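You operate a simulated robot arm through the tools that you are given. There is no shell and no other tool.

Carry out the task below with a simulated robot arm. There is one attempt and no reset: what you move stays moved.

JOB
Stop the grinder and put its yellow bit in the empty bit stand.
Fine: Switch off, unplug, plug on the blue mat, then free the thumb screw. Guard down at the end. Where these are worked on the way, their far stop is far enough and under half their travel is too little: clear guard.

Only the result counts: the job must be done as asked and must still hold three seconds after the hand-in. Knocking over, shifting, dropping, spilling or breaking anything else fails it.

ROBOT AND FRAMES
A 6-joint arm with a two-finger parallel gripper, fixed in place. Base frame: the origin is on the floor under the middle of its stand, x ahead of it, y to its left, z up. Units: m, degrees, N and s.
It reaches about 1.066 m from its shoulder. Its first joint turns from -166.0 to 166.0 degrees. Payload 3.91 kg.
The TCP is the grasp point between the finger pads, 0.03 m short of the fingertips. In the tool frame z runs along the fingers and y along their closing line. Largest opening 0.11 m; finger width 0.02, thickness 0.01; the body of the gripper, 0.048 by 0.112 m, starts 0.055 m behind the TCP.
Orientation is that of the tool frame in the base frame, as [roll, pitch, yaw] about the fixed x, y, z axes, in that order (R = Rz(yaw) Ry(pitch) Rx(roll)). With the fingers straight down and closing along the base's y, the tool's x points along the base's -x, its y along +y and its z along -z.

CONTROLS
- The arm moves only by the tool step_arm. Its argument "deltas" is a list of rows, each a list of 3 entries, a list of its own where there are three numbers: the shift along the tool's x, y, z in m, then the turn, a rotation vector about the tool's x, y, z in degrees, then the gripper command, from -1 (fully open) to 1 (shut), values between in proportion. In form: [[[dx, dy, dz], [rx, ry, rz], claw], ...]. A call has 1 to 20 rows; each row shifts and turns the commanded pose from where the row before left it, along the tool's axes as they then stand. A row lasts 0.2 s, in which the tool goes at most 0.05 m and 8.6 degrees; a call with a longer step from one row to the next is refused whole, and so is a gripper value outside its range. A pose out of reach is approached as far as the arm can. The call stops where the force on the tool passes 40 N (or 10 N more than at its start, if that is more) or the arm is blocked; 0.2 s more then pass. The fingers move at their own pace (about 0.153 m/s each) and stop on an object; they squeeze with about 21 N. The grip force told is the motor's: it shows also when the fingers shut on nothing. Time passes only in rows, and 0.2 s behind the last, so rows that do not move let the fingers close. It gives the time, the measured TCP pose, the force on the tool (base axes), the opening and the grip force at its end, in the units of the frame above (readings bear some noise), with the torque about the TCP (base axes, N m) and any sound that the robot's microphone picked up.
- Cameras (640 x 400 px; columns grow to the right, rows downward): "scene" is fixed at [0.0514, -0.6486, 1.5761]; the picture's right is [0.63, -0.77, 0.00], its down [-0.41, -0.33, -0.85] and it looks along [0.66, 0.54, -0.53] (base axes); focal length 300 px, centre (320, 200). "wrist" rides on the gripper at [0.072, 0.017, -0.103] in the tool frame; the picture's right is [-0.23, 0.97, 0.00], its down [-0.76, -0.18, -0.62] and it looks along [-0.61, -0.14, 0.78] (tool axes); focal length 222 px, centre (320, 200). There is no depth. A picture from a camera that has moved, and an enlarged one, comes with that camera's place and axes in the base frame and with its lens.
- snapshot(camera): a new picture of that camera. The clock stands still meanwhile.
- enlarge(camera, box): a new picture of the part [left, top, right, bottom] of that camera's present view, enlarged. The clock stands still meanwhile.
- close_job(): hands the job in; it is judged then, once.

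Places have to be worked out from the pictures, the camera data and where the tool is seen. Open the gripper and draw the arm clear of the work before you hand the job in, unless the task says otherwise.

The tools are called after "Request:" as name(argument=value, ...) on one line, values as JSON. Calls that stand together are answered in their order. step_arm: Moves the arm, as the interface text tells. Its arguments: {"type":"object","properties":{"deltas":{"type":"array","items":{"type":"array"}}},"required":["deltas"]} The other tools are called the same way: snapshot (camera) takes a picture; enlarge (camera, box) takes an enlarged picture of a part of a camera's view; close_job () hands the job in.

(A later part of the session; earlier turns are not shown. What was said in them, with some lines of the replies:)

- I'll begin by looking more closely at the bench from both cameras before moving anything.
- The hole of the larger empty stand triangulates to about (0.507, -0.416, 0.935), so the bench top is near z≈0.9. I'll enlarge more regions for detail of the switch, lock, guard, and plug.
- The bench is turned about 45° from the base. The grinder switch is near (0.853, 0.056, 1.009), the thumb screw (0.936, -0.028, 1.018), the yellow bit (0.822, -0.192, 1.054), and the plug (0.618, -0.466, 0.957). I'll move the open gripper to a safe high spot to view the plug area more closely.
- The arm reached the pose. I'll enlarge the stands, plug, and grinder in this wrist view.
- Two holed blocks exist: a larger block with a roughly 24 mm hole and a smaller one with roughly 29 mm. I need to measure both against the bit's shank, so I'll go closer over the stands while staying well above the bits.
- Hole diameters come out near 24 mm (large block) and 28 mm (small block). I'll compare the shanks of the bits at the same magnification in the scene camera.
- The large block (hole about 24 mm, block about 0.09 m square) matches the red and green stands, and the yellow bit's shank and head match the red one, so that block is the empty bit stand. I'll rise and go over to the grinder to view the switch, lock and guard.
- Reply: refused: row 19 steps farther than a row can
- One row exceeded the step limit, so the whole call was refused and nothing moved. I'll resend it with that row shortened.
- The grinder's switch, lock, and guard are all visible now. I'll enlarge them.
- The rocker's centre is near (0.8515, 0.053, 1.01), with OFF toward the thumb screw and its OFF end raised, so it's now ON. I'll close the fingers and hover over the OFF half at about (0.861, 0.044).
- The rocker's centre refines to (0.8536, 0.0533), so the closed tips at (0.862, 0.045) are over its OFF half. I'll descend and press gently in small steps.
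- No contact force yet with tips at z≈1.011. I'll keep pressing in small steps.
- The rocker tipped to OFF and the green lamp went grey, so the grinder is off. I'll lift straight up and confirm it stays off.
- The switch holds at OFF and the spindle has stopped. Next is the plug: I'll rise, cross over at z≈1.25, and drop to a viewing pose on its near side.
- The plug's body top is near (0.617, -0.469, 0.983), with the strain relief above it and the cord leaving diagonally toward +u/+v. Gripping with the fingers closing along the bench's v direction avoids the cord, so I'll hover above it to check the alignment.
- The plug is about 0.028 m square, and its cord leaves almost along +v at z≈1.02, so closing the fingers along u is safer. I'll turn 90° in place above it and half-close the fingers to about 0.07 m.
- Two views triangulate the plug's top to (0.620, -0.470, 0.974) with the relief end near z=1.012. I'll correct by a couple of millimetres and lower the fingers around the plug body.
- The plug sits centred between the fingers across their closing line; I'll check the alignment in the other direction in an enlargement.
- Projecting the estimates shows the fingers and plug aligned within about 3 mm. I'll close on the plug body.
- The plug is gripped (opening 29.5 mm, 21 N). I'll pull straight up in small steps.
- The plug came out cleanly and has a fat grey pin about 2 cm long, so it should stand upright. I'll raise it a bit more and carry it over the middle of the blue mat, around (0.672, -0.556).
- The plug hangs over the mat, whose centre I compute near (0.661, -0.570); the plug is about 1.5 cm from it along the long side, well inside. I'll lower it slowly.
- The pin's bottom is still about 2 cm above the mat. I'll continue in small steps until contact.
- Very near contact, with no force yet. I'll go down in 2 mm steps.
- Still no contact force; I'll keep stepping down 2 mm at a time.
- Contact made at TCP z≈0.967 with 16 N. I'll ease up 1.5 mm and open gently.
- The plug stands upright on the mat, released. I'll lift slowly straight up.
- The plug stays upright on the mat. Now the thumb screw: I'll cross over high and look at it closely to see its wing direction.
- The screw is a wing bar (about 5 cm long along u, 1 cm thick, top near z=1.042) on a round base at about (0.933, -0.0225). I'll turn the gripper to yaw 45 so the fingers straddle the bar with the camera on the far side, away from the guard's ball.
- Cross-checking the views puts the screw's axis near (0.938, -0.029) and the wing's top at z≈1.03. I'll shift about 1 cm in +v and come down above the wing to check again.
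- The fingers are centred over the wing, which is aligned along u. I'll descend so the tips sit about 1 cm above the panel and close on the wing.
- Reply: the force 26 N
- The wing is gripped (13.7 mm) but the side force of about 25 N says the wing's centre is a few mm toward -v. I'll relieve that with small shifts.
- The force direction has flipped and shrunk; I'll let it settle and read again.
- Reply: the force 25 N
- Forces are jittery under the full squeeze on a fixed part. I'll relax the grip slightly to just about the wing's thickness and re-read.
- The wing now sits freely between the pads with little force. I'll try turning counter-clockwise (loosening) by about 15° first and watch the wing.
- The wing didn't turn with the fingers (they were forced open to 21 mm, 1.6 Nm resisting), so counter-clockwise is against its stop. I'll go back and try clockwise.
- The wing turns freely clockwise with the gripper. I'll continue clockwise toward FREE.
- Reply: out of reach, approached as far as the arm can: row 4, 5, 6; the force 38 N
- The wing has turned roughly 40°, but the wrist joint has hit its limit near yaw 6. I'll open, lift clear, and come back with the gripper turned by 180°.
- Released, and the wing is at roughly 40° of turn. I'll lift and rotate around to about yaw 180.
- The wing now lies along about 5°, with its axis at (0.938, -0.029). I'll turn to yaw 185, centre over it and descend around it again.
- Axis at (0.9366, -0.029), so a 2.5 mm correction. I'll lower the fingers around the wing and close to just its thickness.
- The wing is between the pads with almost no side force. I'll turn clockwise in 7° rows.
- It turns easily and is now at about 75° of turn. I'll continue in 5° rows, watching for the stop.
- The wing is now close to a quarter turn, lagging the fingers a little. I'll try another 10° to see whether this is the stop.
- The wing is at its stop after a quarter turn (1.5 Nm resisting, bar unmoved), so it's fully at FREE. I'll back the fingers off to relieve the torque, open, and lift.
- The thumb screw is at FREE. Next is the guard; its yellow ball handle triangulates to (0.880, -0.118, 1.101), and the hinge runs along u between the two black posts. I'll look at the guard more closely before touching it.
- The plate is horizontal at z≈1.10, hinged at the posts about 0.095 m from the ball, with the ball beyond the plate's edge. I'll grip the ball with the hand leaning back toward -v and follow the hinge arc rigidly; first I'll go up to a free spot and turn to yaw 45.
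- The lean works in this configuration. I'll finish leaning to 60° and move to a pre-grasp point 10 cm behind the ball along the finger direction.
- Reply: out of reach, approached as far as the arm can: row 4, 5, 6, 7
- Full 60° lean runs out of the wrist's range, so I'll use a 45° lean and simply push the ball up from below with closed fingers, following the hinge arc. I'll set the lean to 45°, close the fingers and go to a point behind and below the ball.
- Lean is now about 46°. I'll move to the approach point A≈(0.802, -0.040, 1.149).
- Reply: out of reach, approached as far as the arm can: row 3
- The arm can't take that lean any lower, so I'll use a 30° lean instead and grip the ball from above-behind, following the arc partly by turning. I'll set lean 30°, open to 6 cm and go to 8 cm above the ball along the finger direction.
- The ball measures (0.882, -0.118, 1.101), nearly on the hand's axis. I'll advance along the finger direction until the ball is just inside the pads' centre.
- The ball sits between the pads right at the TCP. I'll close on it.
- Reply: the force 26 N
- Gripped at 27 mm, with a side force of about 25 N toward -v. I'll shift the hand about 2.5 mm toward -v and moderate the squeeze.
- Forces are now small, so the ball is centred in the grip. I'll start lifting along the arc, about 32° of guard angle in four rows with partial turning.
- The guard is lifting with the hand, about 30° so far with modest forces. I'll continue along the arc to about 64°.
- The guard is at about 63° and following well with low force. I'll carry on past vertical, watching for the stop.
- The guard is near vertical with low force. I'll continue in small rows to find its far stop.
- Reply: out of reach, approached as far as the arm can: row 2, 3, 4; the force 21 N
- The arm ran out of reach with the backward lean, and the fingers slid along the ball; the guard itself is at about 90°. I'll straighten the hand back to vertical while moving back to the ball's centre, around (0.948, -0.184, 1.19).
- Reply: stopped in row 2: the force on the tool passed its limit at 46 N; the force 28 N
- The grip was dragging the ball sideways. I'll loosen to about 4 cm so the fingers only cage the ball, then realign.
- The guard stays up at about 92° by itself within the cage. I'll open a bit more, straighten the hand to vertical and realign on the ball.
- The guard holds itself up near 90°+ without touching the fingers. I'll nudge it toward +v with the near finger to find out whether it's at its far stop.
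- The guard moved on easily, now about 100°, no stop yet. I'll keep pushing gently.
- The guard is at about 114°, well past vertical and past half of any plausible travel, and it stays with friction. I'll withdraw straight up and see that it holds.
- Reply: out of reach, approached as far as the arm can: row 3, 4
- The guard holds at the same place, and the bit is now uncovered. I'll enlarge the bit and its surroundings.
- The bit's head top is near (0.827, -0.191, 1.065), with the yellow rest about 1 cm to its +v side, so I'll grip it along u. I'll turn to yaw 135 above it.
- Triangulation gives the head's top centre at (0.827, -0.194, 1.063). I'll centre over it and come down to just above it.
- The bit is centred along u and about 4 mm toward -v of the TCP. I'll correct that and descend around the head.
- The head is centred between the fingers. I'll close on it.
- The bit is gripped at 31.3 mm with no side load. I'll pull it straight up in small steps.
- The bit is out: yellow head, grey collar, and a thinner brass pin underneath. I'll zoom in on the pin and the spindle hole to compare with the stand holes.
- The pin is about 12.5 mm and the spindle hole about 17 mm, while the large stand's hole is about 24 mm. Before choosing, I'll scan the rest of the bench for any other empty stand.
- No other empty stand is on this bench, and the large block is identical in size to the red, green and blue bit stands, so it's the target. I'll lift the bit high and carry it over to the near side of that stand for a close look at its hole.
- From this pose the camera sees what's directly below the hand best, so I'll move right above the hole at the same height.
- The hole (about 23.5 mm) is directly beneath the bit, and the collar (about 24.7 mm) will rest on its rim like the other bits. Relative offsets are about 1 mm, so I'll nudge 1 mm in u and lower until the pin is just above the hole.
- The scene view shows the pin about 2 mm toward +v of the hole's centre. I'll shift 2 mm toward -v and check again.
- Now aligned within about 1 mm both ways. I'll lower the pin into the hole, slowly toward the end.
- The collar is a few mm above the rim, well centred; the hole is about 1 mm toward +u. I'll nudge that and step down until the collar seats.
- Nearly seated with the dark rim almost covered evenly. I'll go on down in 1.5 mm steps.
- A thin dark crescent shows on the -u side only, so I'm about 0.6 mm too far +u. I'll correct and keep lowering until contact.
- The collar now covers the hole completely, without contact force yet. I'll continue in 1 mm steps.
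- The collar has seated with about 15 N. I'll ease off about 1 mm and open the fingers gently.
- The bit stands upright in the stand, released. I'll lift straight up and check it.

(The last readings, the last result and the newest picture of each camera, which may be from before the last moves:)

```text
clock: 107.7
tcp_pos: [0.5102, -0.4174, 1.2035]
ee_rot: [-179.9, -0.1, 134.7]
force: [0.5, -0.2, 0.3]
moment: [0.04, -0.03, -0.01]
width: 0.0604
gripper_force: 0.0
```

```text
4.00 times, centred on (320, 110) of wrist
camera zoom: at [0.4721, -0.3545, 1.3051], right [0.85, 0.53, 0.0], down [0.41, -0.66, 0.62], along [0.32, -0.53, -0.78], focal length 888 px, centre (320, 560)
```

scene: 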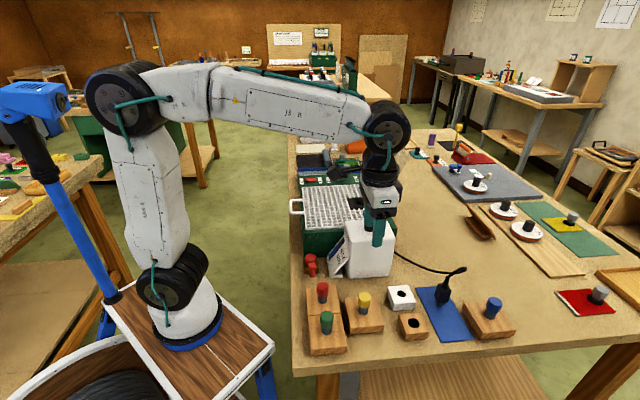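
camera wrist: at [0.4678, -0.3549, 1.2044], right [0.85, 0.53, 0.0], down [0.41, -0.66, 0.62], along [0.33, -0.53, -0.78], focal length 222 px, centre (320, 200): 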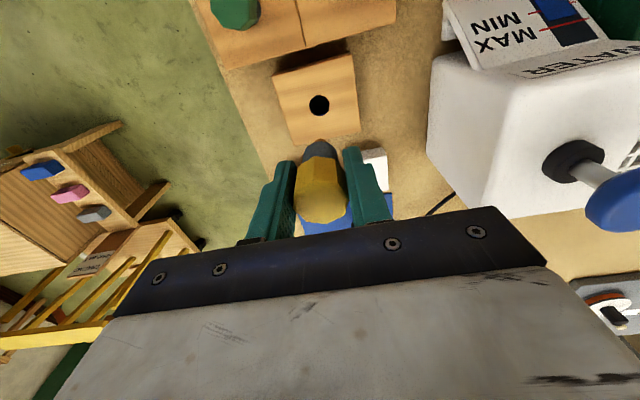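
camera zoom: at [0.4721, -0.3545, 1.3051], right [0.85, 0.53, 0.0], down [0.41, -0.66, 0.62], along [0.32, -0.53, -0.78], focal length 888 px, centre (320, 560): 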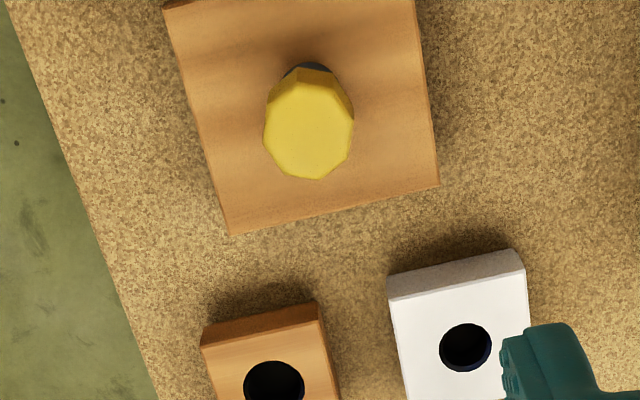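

The yellow bit is seated like the red and green ones. I'll zoom in to confirm it's upright and fully seated.

Request:
enlarge(camera="scene", box=[340, 285, 388, 315])

Request:
enlarge(camera="scene", box=[300, 275, 348, 305])

Request:
enlarge(camera="scene", box=[320, 130, 432, 200])

```text
13.33 times, centred on (364, 300) of scene
camera zoom: at [0.0514, -0.6486, 1.5761], right [0.63, -0.77, 0.0], down [-0.41, -0.33, -0.85], along [0.66, 0.54, -0.53], focal length 3994 px, centre (-267, -1133)
```

zoom: 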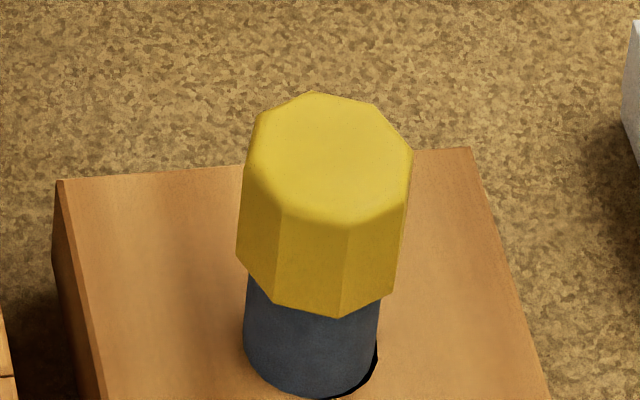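

```text
13.33 times, centred on (324, 290) of scene
camera zoom: at [0.0514, -0.6486, 1.5761], right [0.63, -0.77, 0.0], down [-0.41, -0.33, -0.85], along [0.66, 0.54, -0.53], focal length 3994 px, centre (267, -1000)
```

zoom: 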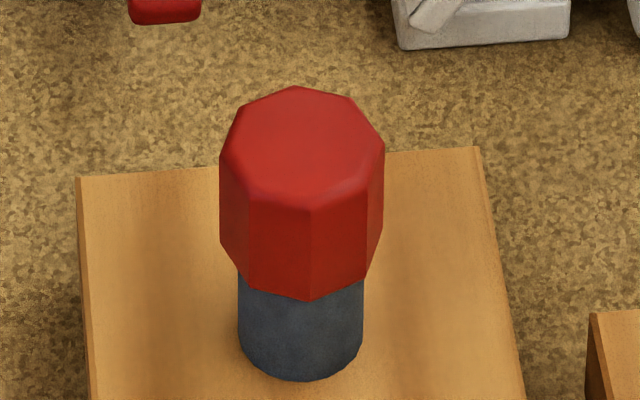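

```text
5.71 times, centred on (376, 165) of scene
camera zoom: at [0.0514, -0.6486, 1.5761], right [0.63, -0.77, 0.0], down [-0.41, -0.33, -0.85], along [0.66, 0.54, -0.53], focal length 1712 px, centre (0, 400)
```

zoom: 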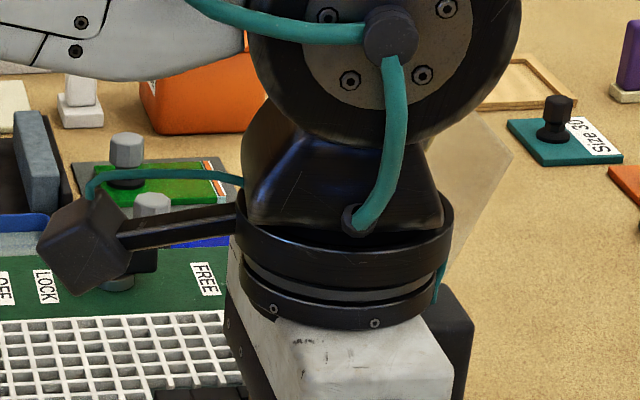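

The bit is upright and seated. Now to lower the guard: I'll turn to yaw 45 with closed fingers, and go around the near post to push the plate back from behind.

Request:
step_arm(deltas=[[[0, 0, -0.01], [0, 0, 8.15], 1], [[0, 0, 0], [0, 0, 8.15], 1], [[0, 0, 0], [0, 0, 8.15], 1], [[0, 0, 0], [0, 0, 8.15], 1], [[0, 0, 0], [0, 0, 8.15], 1], [[0, 0, 0], [0, 0, 8.15], 1], [[0, 0, 0], [0, 0, 8.15], 1], [[0, 0, 0], [0, 0, 8.15], 1], [[0, 0, 0], [0, 0, 8.15], 1], [[0, 0, 0], [0, 0, 8.15], 1], [[0, 0, 0], [0, 0, 8.15], 1], [[0.0441, 0.0157, 0], [0, 0, 0], 1], [[0.0441, 0.0157, 0], [0, 0, 0], 1], [[0.0441, 0.0157, 0], [0, 0, 0], 1], [[0.0441, 0.0157, 0], [0, 0, 0], 1], [[0.0441, 0.0157, 0], [0, 0, 0], 1], [[0.0441, 0.0157, 0], [0, 0, 0], 1], [[0, 0, 0], [0, 0, 0], 1]])

Request:
snapshot(camera="wrist")

Request:
enlarge(camera="scene", box=[304, 120, 464, 220])

```text
clock: 111.5
tcp_pos: [0.7569, -0.2965, 1.2098]
ee_rot: [-179.9, 0.2, 45.2]
force: [-0.2, -0.4, -0.5]
moment: [0.01, -0.01, 0.01]
width: 0.0001
gripper_force: 20.8
```

```text
taken
camera wrist: at [0.8221, -0.257, 1.3118], right [0.53, -0.85, 0.0], down [-0.66, -0.41, 0.63], along [-0.53, -0.33, -0.78], focal length 222 px, centre (320, 200)
```

wrist: 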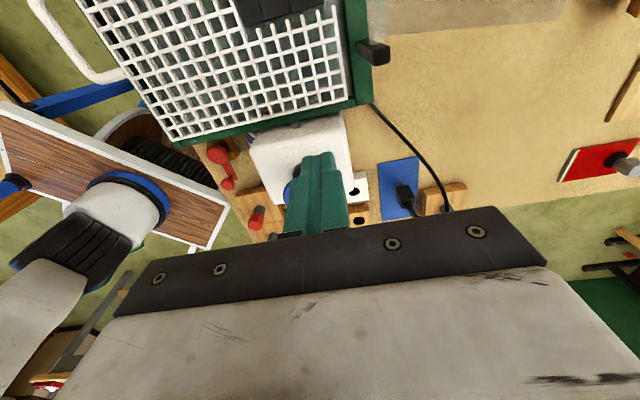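

```text
4.00 times, centred on (384, 170) of scene
camera zoom: at [0.0514, -0.6486, 1.5761], right [0.63, -0.77, 0.0], down [-0.41, -0.33, -0.85], along [0.66, 0.54, -0.53], focal length 1198 px, centre (64, 320)
```

zoom: 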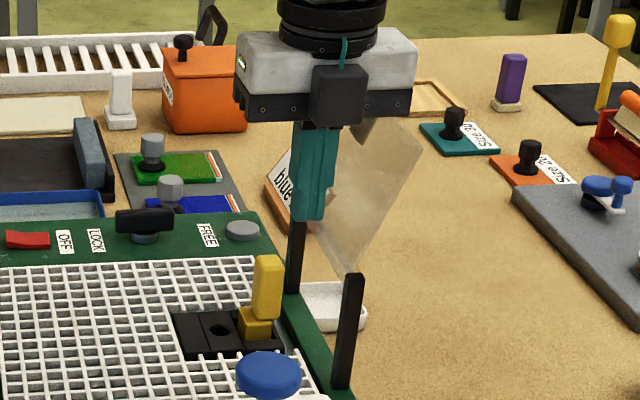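

The guard is still up. I'll pass around the plate's near end to its back side.

Request:
step_arm(deltas=[[[0, 0.047, 0], [0, 0, 0], 1], [[0, 0.047, 0], [0, 0, 0], 1], [[0, 0.047, 0], [0, 0, 0], 1], [[0, 0, 0.015], [0, 0, 0], 1], [[0, 0, 0], [0, 0, 0], 1]])

Request:
snapshot(camera="wrist")

Request:
enlarge(camera="scene", box=[324, 110, 484, 210])

```text
clock: 112.7
tcp_pos: [0.8555, -0.3964, 1.1952]
ee_rot: [-179.8, 0.2, 45.3]
force: [0.2, -0.4, -0.1]
moment: [0.01, -0.01, 0.03]
width: 0.0
gripper_force: 21.0
```

```text
taken
camera wrist: at [0.92, -0.357, 1.298], right [0.53, -0.85, 0.0], down [-0.66, -0.41, 0.63], along [-0.53, -0.33, -0.78], focal length 222 px, centre (320, 200)
```

wrist: 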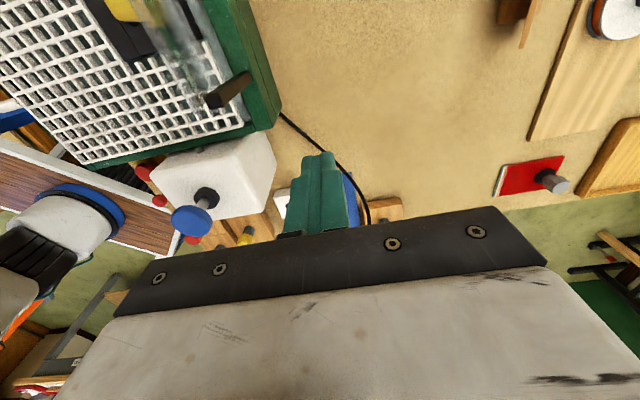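

```text
4.00 times, centred on (404, 160) of scene
camera zoom: at [0.0514, -0.6486, 1.5761], right [0.63, -0.77, 0.0], down [-0.41, -0.33, -0.85], along [0.66, 0.54, -0.53], focal length 1198 px, centre (-16, 360)
```

zoom: 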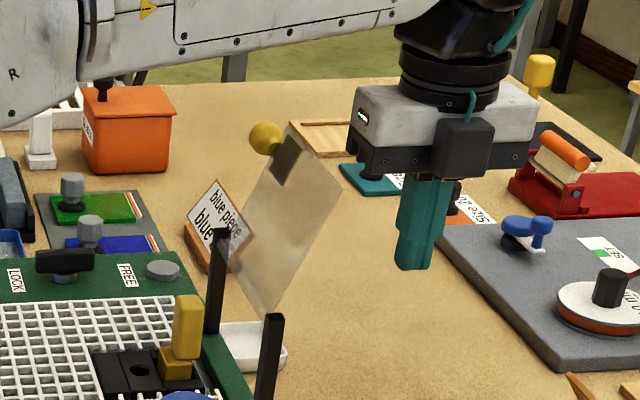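

The fingers are behind the plate now. I'll slide along u to its mid-section, then push toward -v step by step.

Request:
step_arm(deltas=[[[0.045, 0, 0], [0, 0, 0], 1], [[0.045, 0, 0], [0, 0, 0], 1], [[0.01, 0, 0], [0, 0, 0], 1], [[0, -0.015, 0], [0, 0, 0], 1], [[0, -0.015, 0], [0, 0, 0], 1], [[0, -0.01, 0], [0, 0, 0], 1], [[0, -0.01, 0], [0, 0, 0], 1]])

Request:
snapshot(camera="wrist")

Request:
enlarge(camera="scene", box=[324, 110, 484, 210])

```text
clock: 114.3
tcp_pos: [0.8934, -0.2883, 1.1953]
ee_rot: [-179.9, 0.2, 45.2]
force: [-1.1, 0.0, 0.0]
moment: [0.0, 0.0, 0.0]
width: 0.0
gripper_force: 21.0
```

```text
taken
camera wrist: at [0.9571, -0.249, 1.2969], right [0.53, -0.85, 0.0], down [-0.66, -0.41, 0.63], along [-0.53, -0.33, -0.78], focal length 222 px, centre (320, 200)
```

wrist: 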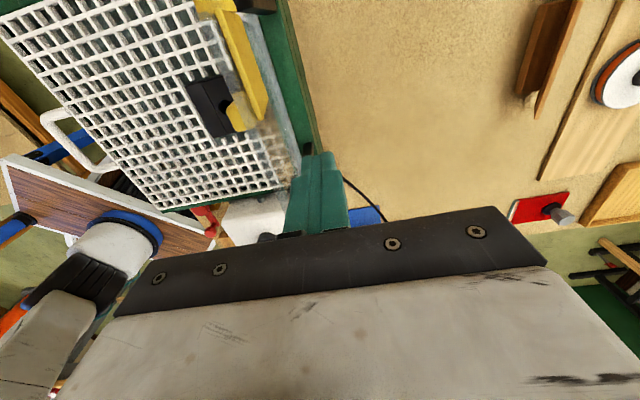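

```text
4.00 times, centred on (404, 160) of scene
camera zoom: at [0.0514, -0.6486, 1.5761], right [0.63, -0.77, 0.0], down [-0.41, -0.33, -0.85], along [0.66, 0.54, -0.53], focal length 1198 px, centre (-16, 360)
```

zoom: 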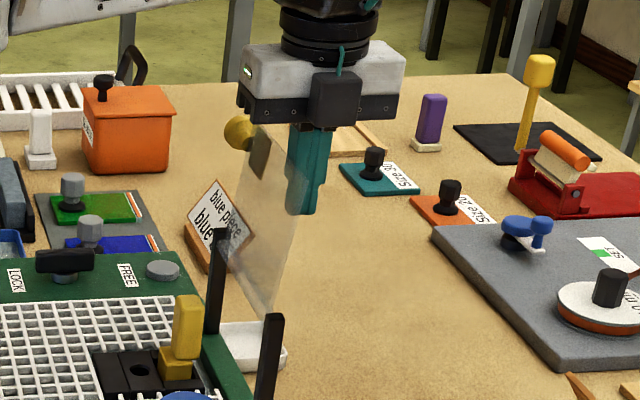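

The plate is moving back with negligible force. I'll continue pushing to just past vertical.

Request:
step_arm(deltas=[[[0, -0.01, 0], [0, 0, 0], 1], [[0, -0.01, 0], [0, 0, 0], 1], [[0, -0.008, 0], [0, 0, 0], 1], [[0, -0.005, 0], [0, 0, 0], 1], [[0, 0, 0], [0, 0, 0], 1]])

Request:
snapshot(camera="wrist")

Request:
enlarge(camera="scene", box=[324, 110, 484, 210])

```text
clock: 115.5
tcp_pos: [0.8703, -0.266, 1.1945]
ee_rot: [-179.8, 0.1, 45.2]
force: [-0.7, 0.4, -0.3]
moment: [-0.02, 0.02, 0.05]
width: 0.0002
gripper_force: 20.9
```

```text
taken
camera wrist: at [0.9345, -0.2271, 1.2964], right [0.53, -0.85, 0.0], down [-0.66, -0.41, 0.63], along [-0.53, -0.33, -0.78], focal length 222 px, centre (320, 200)
```

wrist: 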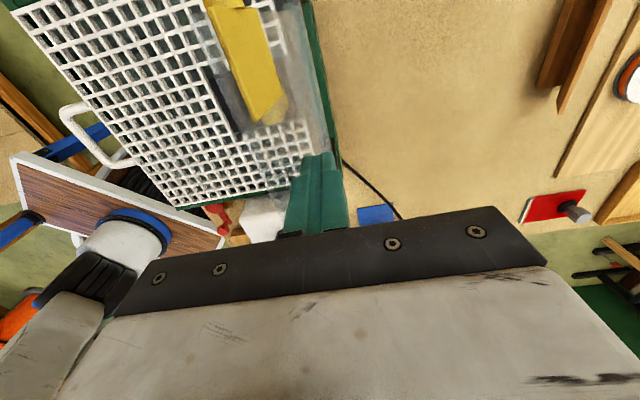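

```text
4.00 times, centred on (404, 160) of scene
camera zoom: at [0.0514, -0.6486, 1.5761], right [0.63, -0.77, 0.0], down [-0.41, -0.33, -0.85], along [0.66, 0.54, -0.53], focal length 1198 px, centre (-16, 360)
```

zoom: 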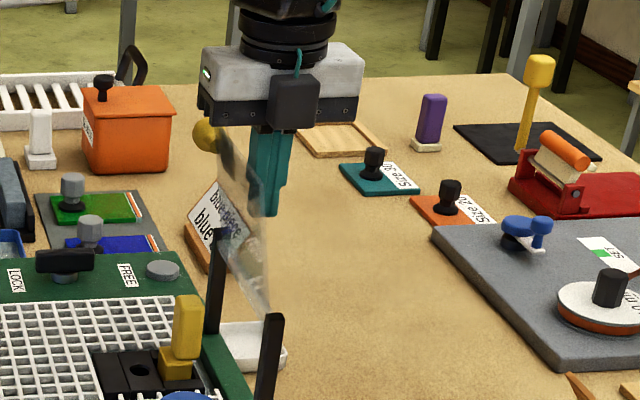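

The guard is at about 81° and stays there. Now I'll back off, rise over it and move above the ball to grip it for a controlled lowering.

Request:
step_arm(deltas=[[[0, 0.008, 0], [0, 0, 0], 1], [[0, 0, -0.03], [0, 0, 0], 1], [[0, 0, -0.035], [0, 0, 0], 1], [[0.03, -0.01, 0], [0, 0, 0], 0], [[0.04, -0.01, 0], [0, 0, 0], 0], [[0.04, -0.008, 0], [0, 0, 0], 0], [[0, 0, 0], [0, 0, 0], 0]])

Request:
snapshot(camera="wrist")

Request:
enlarge(camera="scene", box=[324, 110, 436, 180])

```text
clock: 117.1
tcp_pos: [0.932, -0.1744, 1.2595]
ee_rot: [-179.9, 0.3, 45.2]
force: [-0.2, 0.8, 0.4]
moment: [-0.03, 0.05, 0.01]
width: 0.0551
gripper_force: 0.0
```

```text
taken
camera wrist: at [0.9965, -0.1351, 1.3624], right [0.53, -0.85, 0.0], down [-0.66, -0.41, 0.63], along [-0.53, -0.33, -0.78], focal length 222 px, centre (320, 200)
```

wrist: 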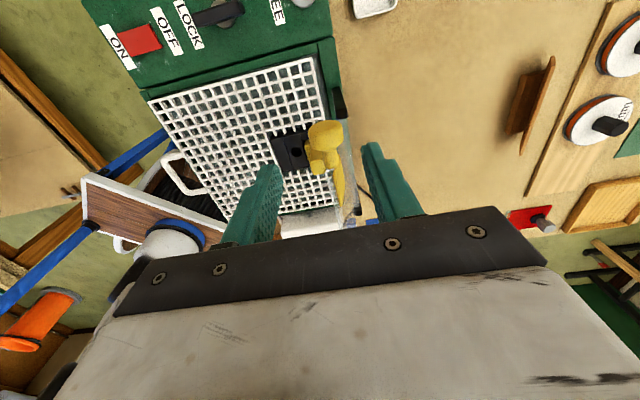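

```text
5.71 times, centred on (380, 145) of scene
camera zoom: at [0.0514, -0.6486, 1.5761], right [0.63, -0.77, 0.0], down [-0.41, -0.33, -0.85], along [0.66, 0.54, -0.53], focal length 1712 px, centre (-23, 514)
```

zoom: 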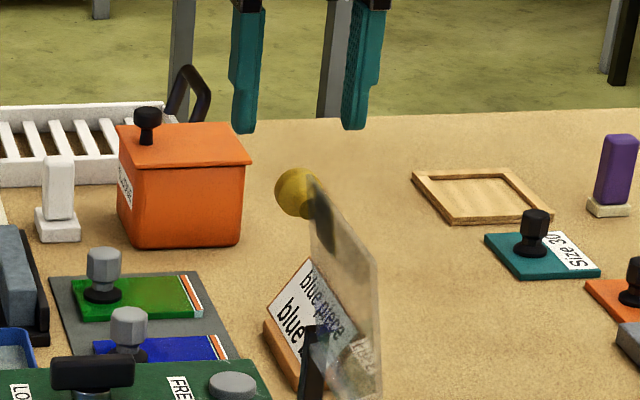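

The guard holds at 81°, and the ball is at about (0.939, -0.176, 1.192). I'll centre on it and descend with the fingers open around it.

Request:
step_arm(deltas=[[[0.004, 0.006, 0.01], [0, 0, 0], 0], [[0, 0, 0.03], [0, 0, 0], 0], [[0, 0, 0.028], [0, 0, 0], 0], [[0, 0, 0], [0, 0, 0], 0]])

Request:
enlarge(camera="wrist", box=[220, 120, 412, 240])

Request:
enlarge(camera="scene", box=[324, 110, 436, 180])

```text
clock: 118.1
tcp_pos: [0.9381, -0.1739, 1.1947]
ee_rot: [-180.0, 0.2, 45.3]
force: [0.2, 0.1, 0.0]
moment: [0.03, -0.04, -0.01]
width: 0.0551
gripper_force: 0.0
```

```text
3.33 times, centred on (316, 180) of wrist
camera zoom: at [1.0024, -0.1351, 1.2951], right [0.53, -0.85, 0.0], down [-0.66, -0.41, 0.63], along [-0.53, -0.33, -0.78], focal length 740 px, centre (333, 267)
```

zoom: 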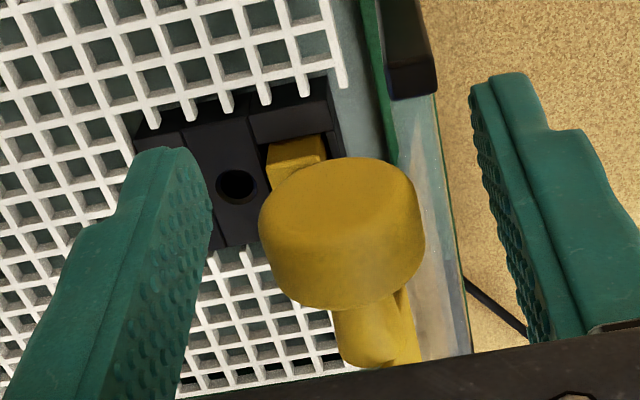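

```text
5.71 times, centred on (380, 145) of scene
camera zoom: at [0.0514, -0.6486, 1.5761], right [0.63, -0.77, 0.0], down [-0.41, -0.33, -0.85], along [0.66, 0.54, -0.53], focal length 1712 px, centre (-23, 514)
```

zoom: 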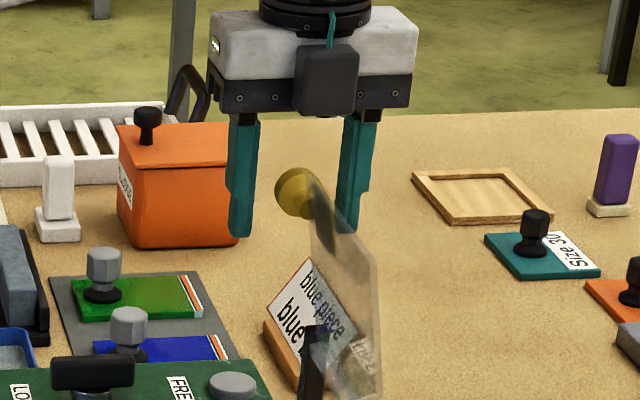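

The ball is centred in the fingers. I'll close on it with a moderate grip.

Request:
step_arm(deltas=[[[0, 0.001, 0], [0, 0, 0], 0.3], [[0, 0, 0], [0, 0, 0], 0.5], [[0, 0, 0], [0, 0, 0], 0.58], [[0, 0, 0], [0, 0, 0], 0.58]])

Request:
enlarge(camera="scene", box=[324, 110, 436, 180])

```text
clock: 119.1
tcp_pos: [0.9396, -0.1756, 1.1918]
ee_rot: [180.0, 0.2, 45.1]
force: [0.3, -0.6, -0.1]
moment: [0.02, -0.02, -0.03]
width: 0.0272
gripper_force: 45.0
```

```text
5.71 times, centred on (380, 145) of scene
camera zoom: at [0.0514, -0.6486, 1.5761], right [0.63, -0.77, 0.0], down [-0.41, -0.33, -0.85], along [0.66, 0.54, -0.53], focal length 1712 px, centre (-23, 514)
```

zoom: 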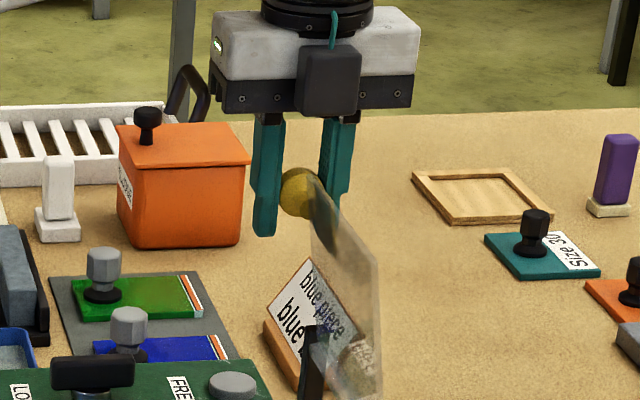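

Gripped with almost no load. I'll lower along the arc, first half.

Request:
step_arm(deltas=[[[0, -0.0129, 0.003], [-3.15, 0, 0], 0.58], [[0, -0.0126, 0.0041], [-3.15, 0, 0], 0.58], [[0, -0.0122, 0.0052], [-3.15, 0, 0], 0.58], [[0, -0.0117, 0.0062], [-3.15, 0, 0], 0.58]])

Request:
enlarge(camera="scene", box=[304, 115, 416, 185])

Request:
enlarge(camera="wrist", box=[220, 120, 412, 240])

```text
clock: 120.1
tcp_pos: [0.9049, -0.1416, 1.1688]
ee_rot: [167.5, 0.2, 45.2]
force: [1.6, -1.7, 5.2]
moment: [-0.24, -0.35, 0.15]
width: 0.0272
gripper_force: 45.1
```

```text
5.71 times, centred on (360, 150) of scene
camera zoom: at [0.0514, -0.6486, 1.5761], right [0.63, -0.77, 0.0], down [-0.41, -0.33, -0.85], along [0.66, 0.54, -0.53], focal length 1712 px, centre (91, 486)
```

zoom: 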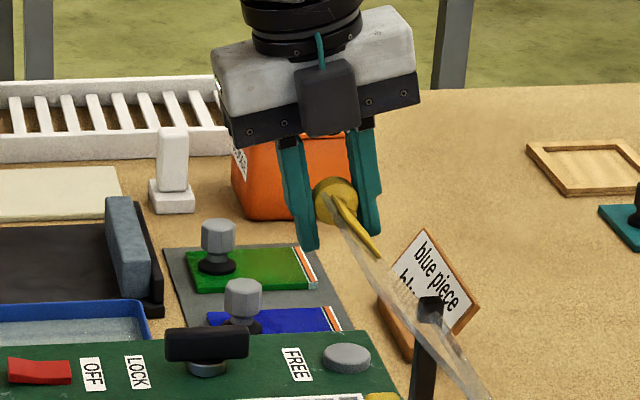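

```text
3.33 times, centred on (316, 180) of wrist
camera zoom: at [0.9538, -0.0863, 1.2729], right [0.51, -0.83, 0.21], down [-0.75, -0.32, 0.57], along [-0.41, -0.46, -0.79], focal length 740 px, centre (333, 267)
```

zoom: 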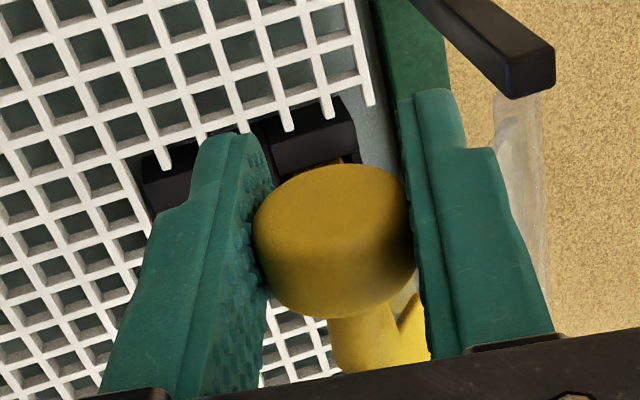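

Following smoothly; the guard is at about 49°. I'll continue down.

Request:
step_arm(deltas=[[[0, -0.0112, 0.0072], [-3.15, 0, 0], 0.58], [[0, -0.0105, 0.0081], [-3.15, 0, 0], 0.58], [[0, -0.0098, 0.009], [-3.15, 0, 0], 0.58], [[0, -0.0089, 0.0098], [-3.15, 0, 0], 0.58]])

Request:
enlarge(camera="scene", box=[304, 125, 416, 195])

Request:
enlarge(camera="wrist", box=[220, 120, 412, 240])

```text
clock: 121.1
tcp_pos: [0.8864, -0.1228, 1.1261]
ee_rot: [154.9, 0.3, 45.3]
force: [-1.4, -1.3, 3.6]
moment: [0.01, -0.38, 0.33]
width: 0.0269
gripper_force: 44.8
```

```text
5.71 times, centred on (360, 160) of scene
camera zoom: at [0.0514, -0.6486, 1.5761], right [0.63, -0.77, 0.0], down [-0.41, -0.33, -0.85], along [0.66, 0.54, -0.53], focal length 1712 px, centre (91, 429)
```

zoom: 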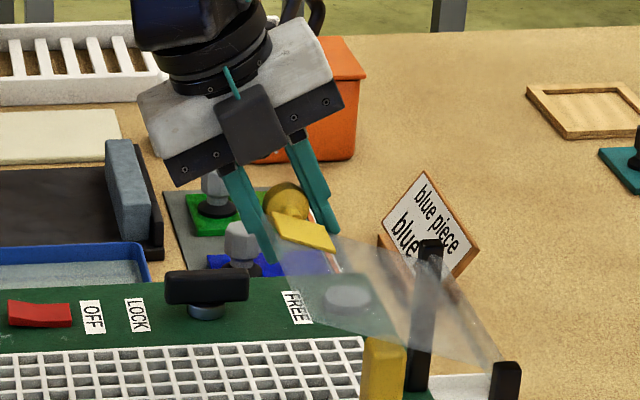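

```text
3.33 times, centred on (316, 180) of wrist
camera zoom: at [0.9192, -0.0516, 1.2252], right [0.47, -0.78, 0.41], down [-0.84, -0.24, 0.49], along [-0.29, -0.58, -0.77], focal length 740 px, centre (333, 267)
```

zoom: 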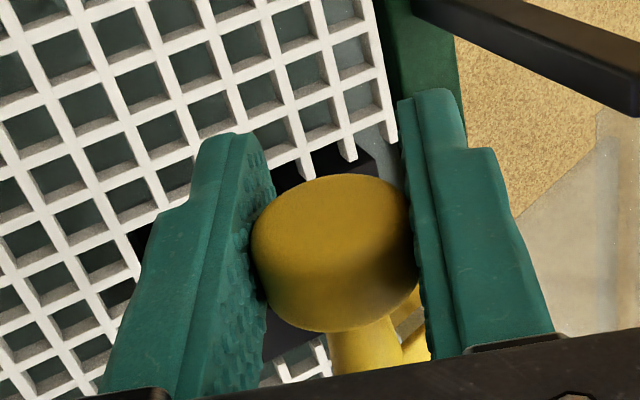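

The guard is at about 16° with low forces. I'll lower the remaining 2.5 cm in small rows, watching for its rest.

Request:
step_arm(deltas=[[[0, -0.004, 0.0053], [-1.5, 0, 0], 0.58], [[0, -0.004, 0.0053], [-1.5, 0, 0], 0.58], [[0, -0.0035, 0.0055], [-1.5, 0, 0], 0.58], [[0, -0.002, 0.003], [0, 0, 0], 0.58]])

Request:
enlarge(camera="scene", box=[304, 135, 416, 205])

Request:
enlarge(camera="wrist", box=[220, 120, 412, 240])

```text
clock: 122.1
tcp_pos: [0.8844, -0.1213, 1.1026]
ee_rot: [150.3, 0.1, 45.2]
force: [2.8, -0.6, 4.4]
moment: [-0.19, -0.38, 0.13]
width: 0.0268
gripper_force: 45.4
```

```text
5.71 times, centred on (360, 170) of scene
camera zoom: at [0.0514, -0.6486, 1.5761], right [0.63, -0.77, 0.0], down [-0.41, -0.33, -0.85], along [0.66, 0.54, -0.53], focal length 1712 px, centre (91, 371)
```

zoom: 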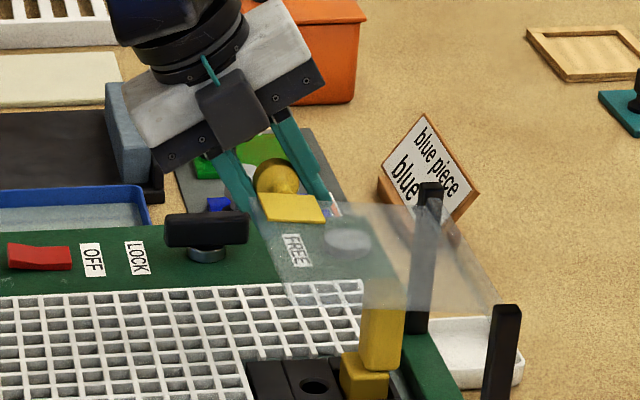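

```text
3.33 times, centred on (316, 180) of wrist
camera zoom: at [0.9105, -0.0432, 1.1998], right [0.44, -0.76, 0.48], down [-0.86, -0.21, 0.46], along [-0.24, -0.62, -0.75], focal length 740 px, centre (333, 267)
```

zoom: 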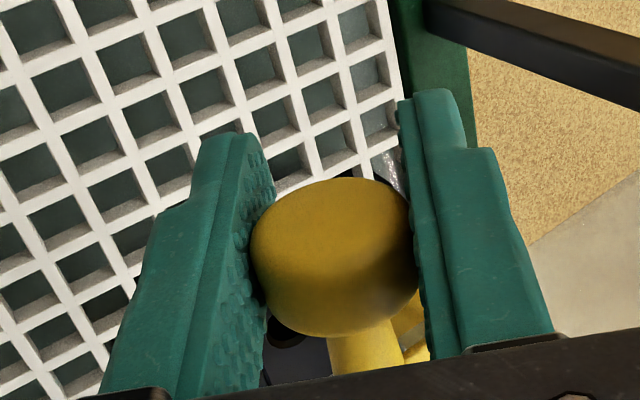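

Compared with the original picture, the ball is still about 8 mm above its rest position. I'll lower the last bit gently until it stops.

Request:
step_arm(deltas=[[[0, -0.0015, 0.0026], [0, 0, 0], 0.58], [[0, -0.0015, 0.0026], [0, 0, 0], 0.58], [[0, -0.0015, 0.0026], [0, 0, 0], 0.58], [[0, -0.001, 0.0018], [0, 0, 0], 0.58], [[0, 0, 0], [0, 0, 0], 0.58]])

Request:
enlarge(camera="scene", box=[300, 135, 412, 205])

```text
clock: 123.3
tcp_pos: [0.8837, -0.1191, 1.0917]
ee_rot: [150.3, 0.2, 45.2]
force: [-8.5, 2.9, 8.0]
moment: [-0.47, 0.39, -0.34]
width: 0.027
gripper_force: 44.6
```

```text
5.71 times, centred on (356, 170) of scene
camera zoom: at [0.0514, -0.6486, 1.5761], right [0.63, -0.77, 0.0], down [-0.41, -0.33, -0.85], along [0.66, 0.54, -0.53], focal length 1712 px, centre (114, 371)
```

zoom: 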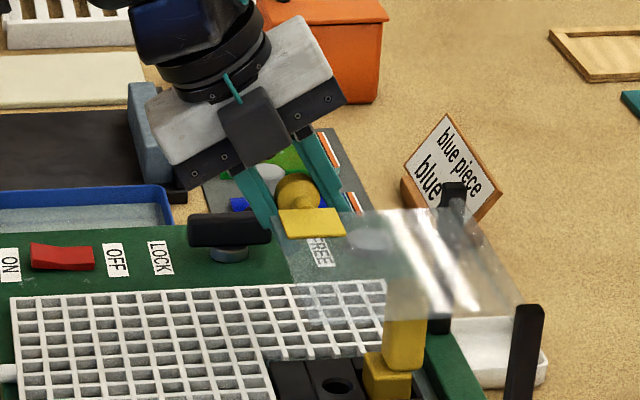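

The plate, tab and ball now match the original closed picture exactly, with contact force of 8 N. I'll release and back out along the finger direction.

Request:
step_arm(deltas=[[[0, 0.0008, -0.001], [0, 0, 0], 0.5], [[0, 0, 0], [0, 0, 0], 0.4], [[0, 0, 0], [0, 0, 0], 0.1], [[0, 0, 0], [0, 0, 0], -0.1], [[0, 0, 0], [0, 0, 0], -0.1]])

Request:
enlarge(camera="scene", box=[300, 135, 412, 205])

Request:
enlarge(camera="wrist", box=[220, 120, 412, 240])

```text
clock: 124.5
tcp_pos: [0.8849, -0.1222, 1.0923]
ee_rot: [150.2, 0.2, 45.2]
force: [-1.1, -0.2, -0.8]
moment: [-0.01, 0.0, -0.03]
width: 0.0606
gripper_force: 0.0
```

```text
5.71 times, centred on (356, 170) of scene
camera zoom: at [0.0514, -0.6486, 1.5761], right [0.63, -0.77, 0.0], down [-0.41, -0.33, -0.85], along [0.66, 0.54, -0.53], focal length 1712 px, centre (114, 371)
```

zoom: 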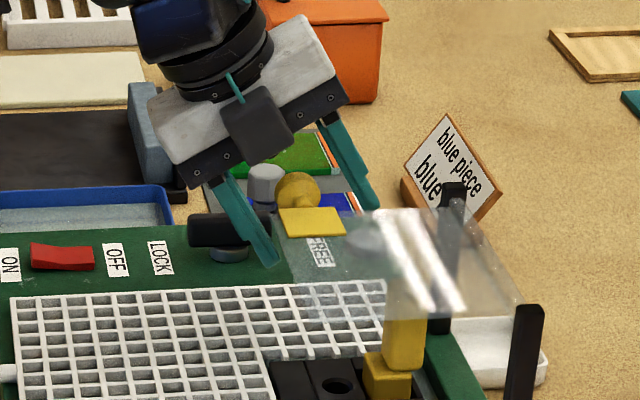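

```text
3.33 times, centred on (316, 180) of wrist
camera zoom: at [0.9116, -0.0445, 1.189], right [0.44, -0.76, 0.48], down [-0.86, -0.21, 0.46], along [-0.24, -0.62, -0.75], focal length 740 px, centre (333, 267)
```

zoom: 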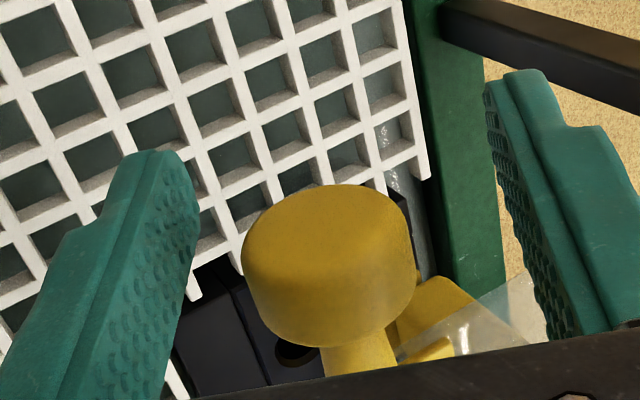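

Released, and the guard rests down. I'll withdraw along the finger direction, then rise well clear.

Request:
step_arm(deltas=[[[0, 0, -0.02], [0, 0, 0], -0.1], [[0, 0, -0.03], [0, 0, 0], -0.1], [[0, 0, -0.04], [0, 0, 0], -0.1], [[0, 0, -0.04], [0, 0, 0], -0.1], [[0, 0, -0.04], [0, 0, 0], -0.1]])

Request:
enlarge(camera="scene", box=[300, 135, 412, 205])

Request:
snapshot(camera="scene")

```text
clock: 125.7
tcp_pos: [0.8283, -0.0605, 1.2373]
ee_rot: [150.4, 0.3, 45.3]
force: [-0.2, 0.3, -0.9]
moment: [0.01, 0.02, 0.01]
width: 0.0606
gripper_force: 0.0
```

```text
5.71 times, centred on (356, 170) of scene
camera zoom: at [0.0514, -0.6486, 1.5761], right [0.63, -0.77, 0.0], down [-0.41, -0.33, -0.85], along [0.66, 0.54, -0.53], focal length 1712 px, centre (114, 371)
```

zoom: 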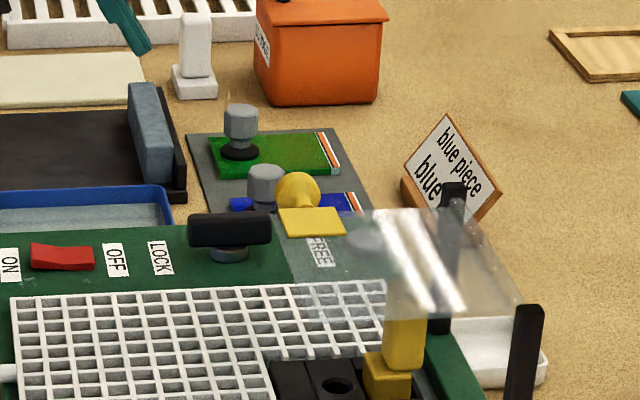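

```text
taken
```

scene: 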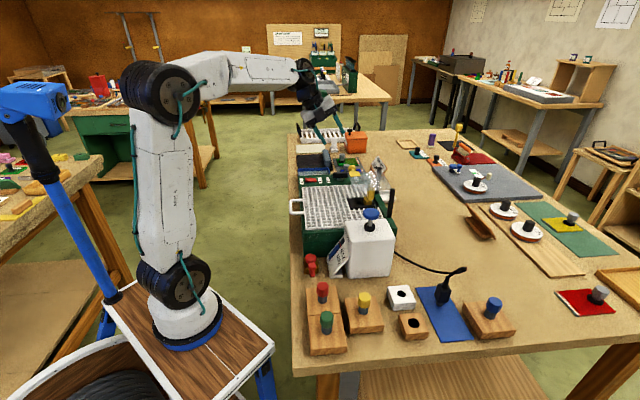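

Everything matches: guard down, switch OFF, wing at FREE, plug standing on the mat, bit in its stand. I'll straighten the hand, open it fully and draw the arm up and back clear of the work.

Request:
step_arm(deltas=[[[0, 0, 0], [7.4, 0, 0], -0.5], [[0, 0, 0], [7.4, 0, 0], -1], [[0, 0, 0], [7.4, 0, 0], -1], [[0, 0, 0], [7.4, 0, 0], -1], [[0, 0, -0.045], [0, 0, 0], -1], [[0, 0, -0.045], [0, 0, 0], -1], [[0, 0, -0.045], [0, 0, 0], -1], [[0, 0, -0.045], [0, 0, 0], -1], [[-0.026, -0.04, 0], [0, 0, 0], -1], [[-0.026, -0.04, 0], [0, 0, 0], -1], [[-0.026, -0.04, 0], [0, 0, 0], -1], [[-0.026, -0.04, 0], [0, 0, 0], -1], [[-0.026, -0.04, 0], [0, 0, 0], -1], [[-0.026, -0.04, 0], [0, 0, 0], -1], [[0, 0, 0], [0, 0, 0], -1]])

Request:
snapshot(camera="scene")

Request:
enlarge(camera="scene", box=[290, 250, 530, 400])

Request:
enlarge(camera="scene", box=[280, 120, 440, 220])

Request:
enlarge(camera="scene", box=[340, 285, 388, 315])

```text
clock: 128.9
tcp_pos: [0.5399, -0.0034, 1.4141]
ee_rot: [-180.0, 0.2, 45.2]
force: [-0.9, 0.3, 0.3]
moment: [0.01, 0.01, -0.01]
width: 0.1099
gripper_force: 0.1
out of reach, approached as far as the arm can: row 8
```

```text
taken
```

scene: 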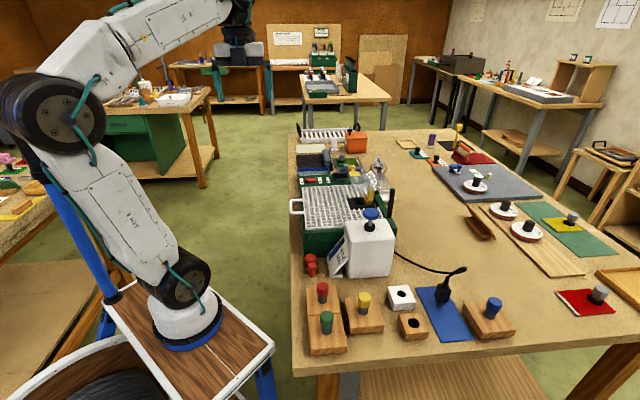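

```text
2.67 times, centred on (410, 325) of scene
camera zoom: at [0.0514, -0.6486, 1.5761], right [0.63, -0.77, 0.0], down [-0.41, -0.33, -0.85], along [0.66, 0.54, -0.53], focal length 799 px, centre (80, -133)
```

zoom: 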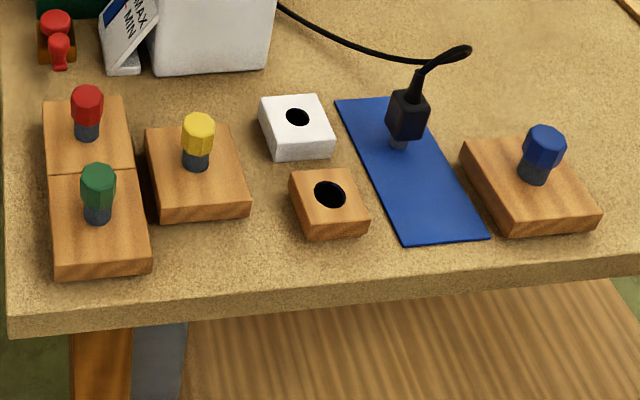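

```text
4.00 times, centred on (360, 170) of scene
camera zoom: at [0.0514, -0.6486, 1.5761], right [0.63, -0.77, 0.0], down [-0.41, -0.33, -0.85], along [0.66, 0.54, -0.53], focal length 1198 px, centre (160, 320)
```

zoom: 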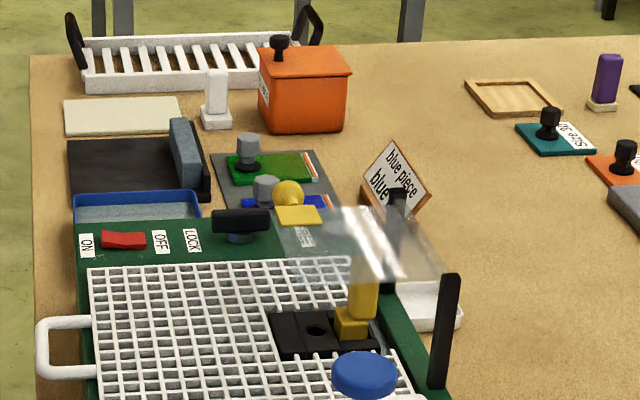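

```text
13.33 times, centred on (364, 300) of scene
camera zoom: at [0.0514, -0.6486, 1.5761], right [0.63, -0.77, 0.0], down [-0.41, -0.33, -0.85], along [0.66, 0.54, -0.53], focal length 3994 px, centre (-267, -1133)
```

zoom: 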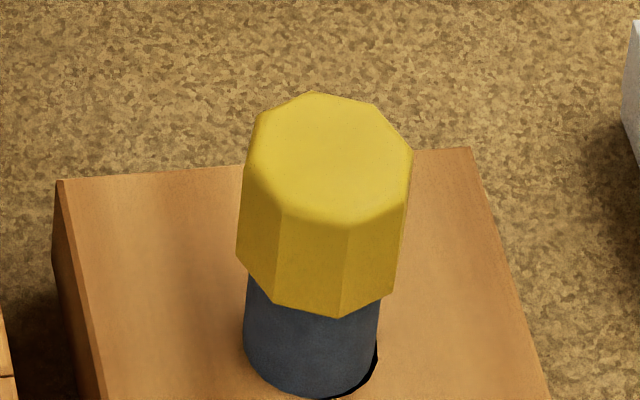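

Final check: switch OFF with its lamp out, plug upright on the blue mat, thumb screw at FREE, guard back in its original lowered position, and the yellow bit steady in its stand. Nothing else has moved, the gripper is open and the arm is clear, so I'm handing in the job.

Request:
close_job()

```text
The job is handed in.
```

The job is done and handed in. The yellow bit is in the empty bit stand and the guard is back down.

- **Switch:** set to OFF; the indicator lamp went out and the spindle stopped.
- **Plug:** pulled from its socket and standing upright on the blue mat.
- **Thumb screw:** turned a quarter turn clockwise to its stop at FREE. A first attempt counter-clockwise was blocked, with about 1.5 Nm of resistance, and the screw did not move.
- **Guard:** raised to about 114°, where it held on its own. I did not push it on to the far stop. I lowered it again after the bit was moved, and it matches its original position in the pictures.
- **Bit:** two blocks on the bench had empty holes. I chose the larger one because it matches the red, green and blue stands in size. The bit sits about 1 mm off the hole's centre, and its position had not changed about 20 seconds later.

The last pictures show nothing else on the bench shifted or knocked over. The gripper is open and the arm is drawn clear.
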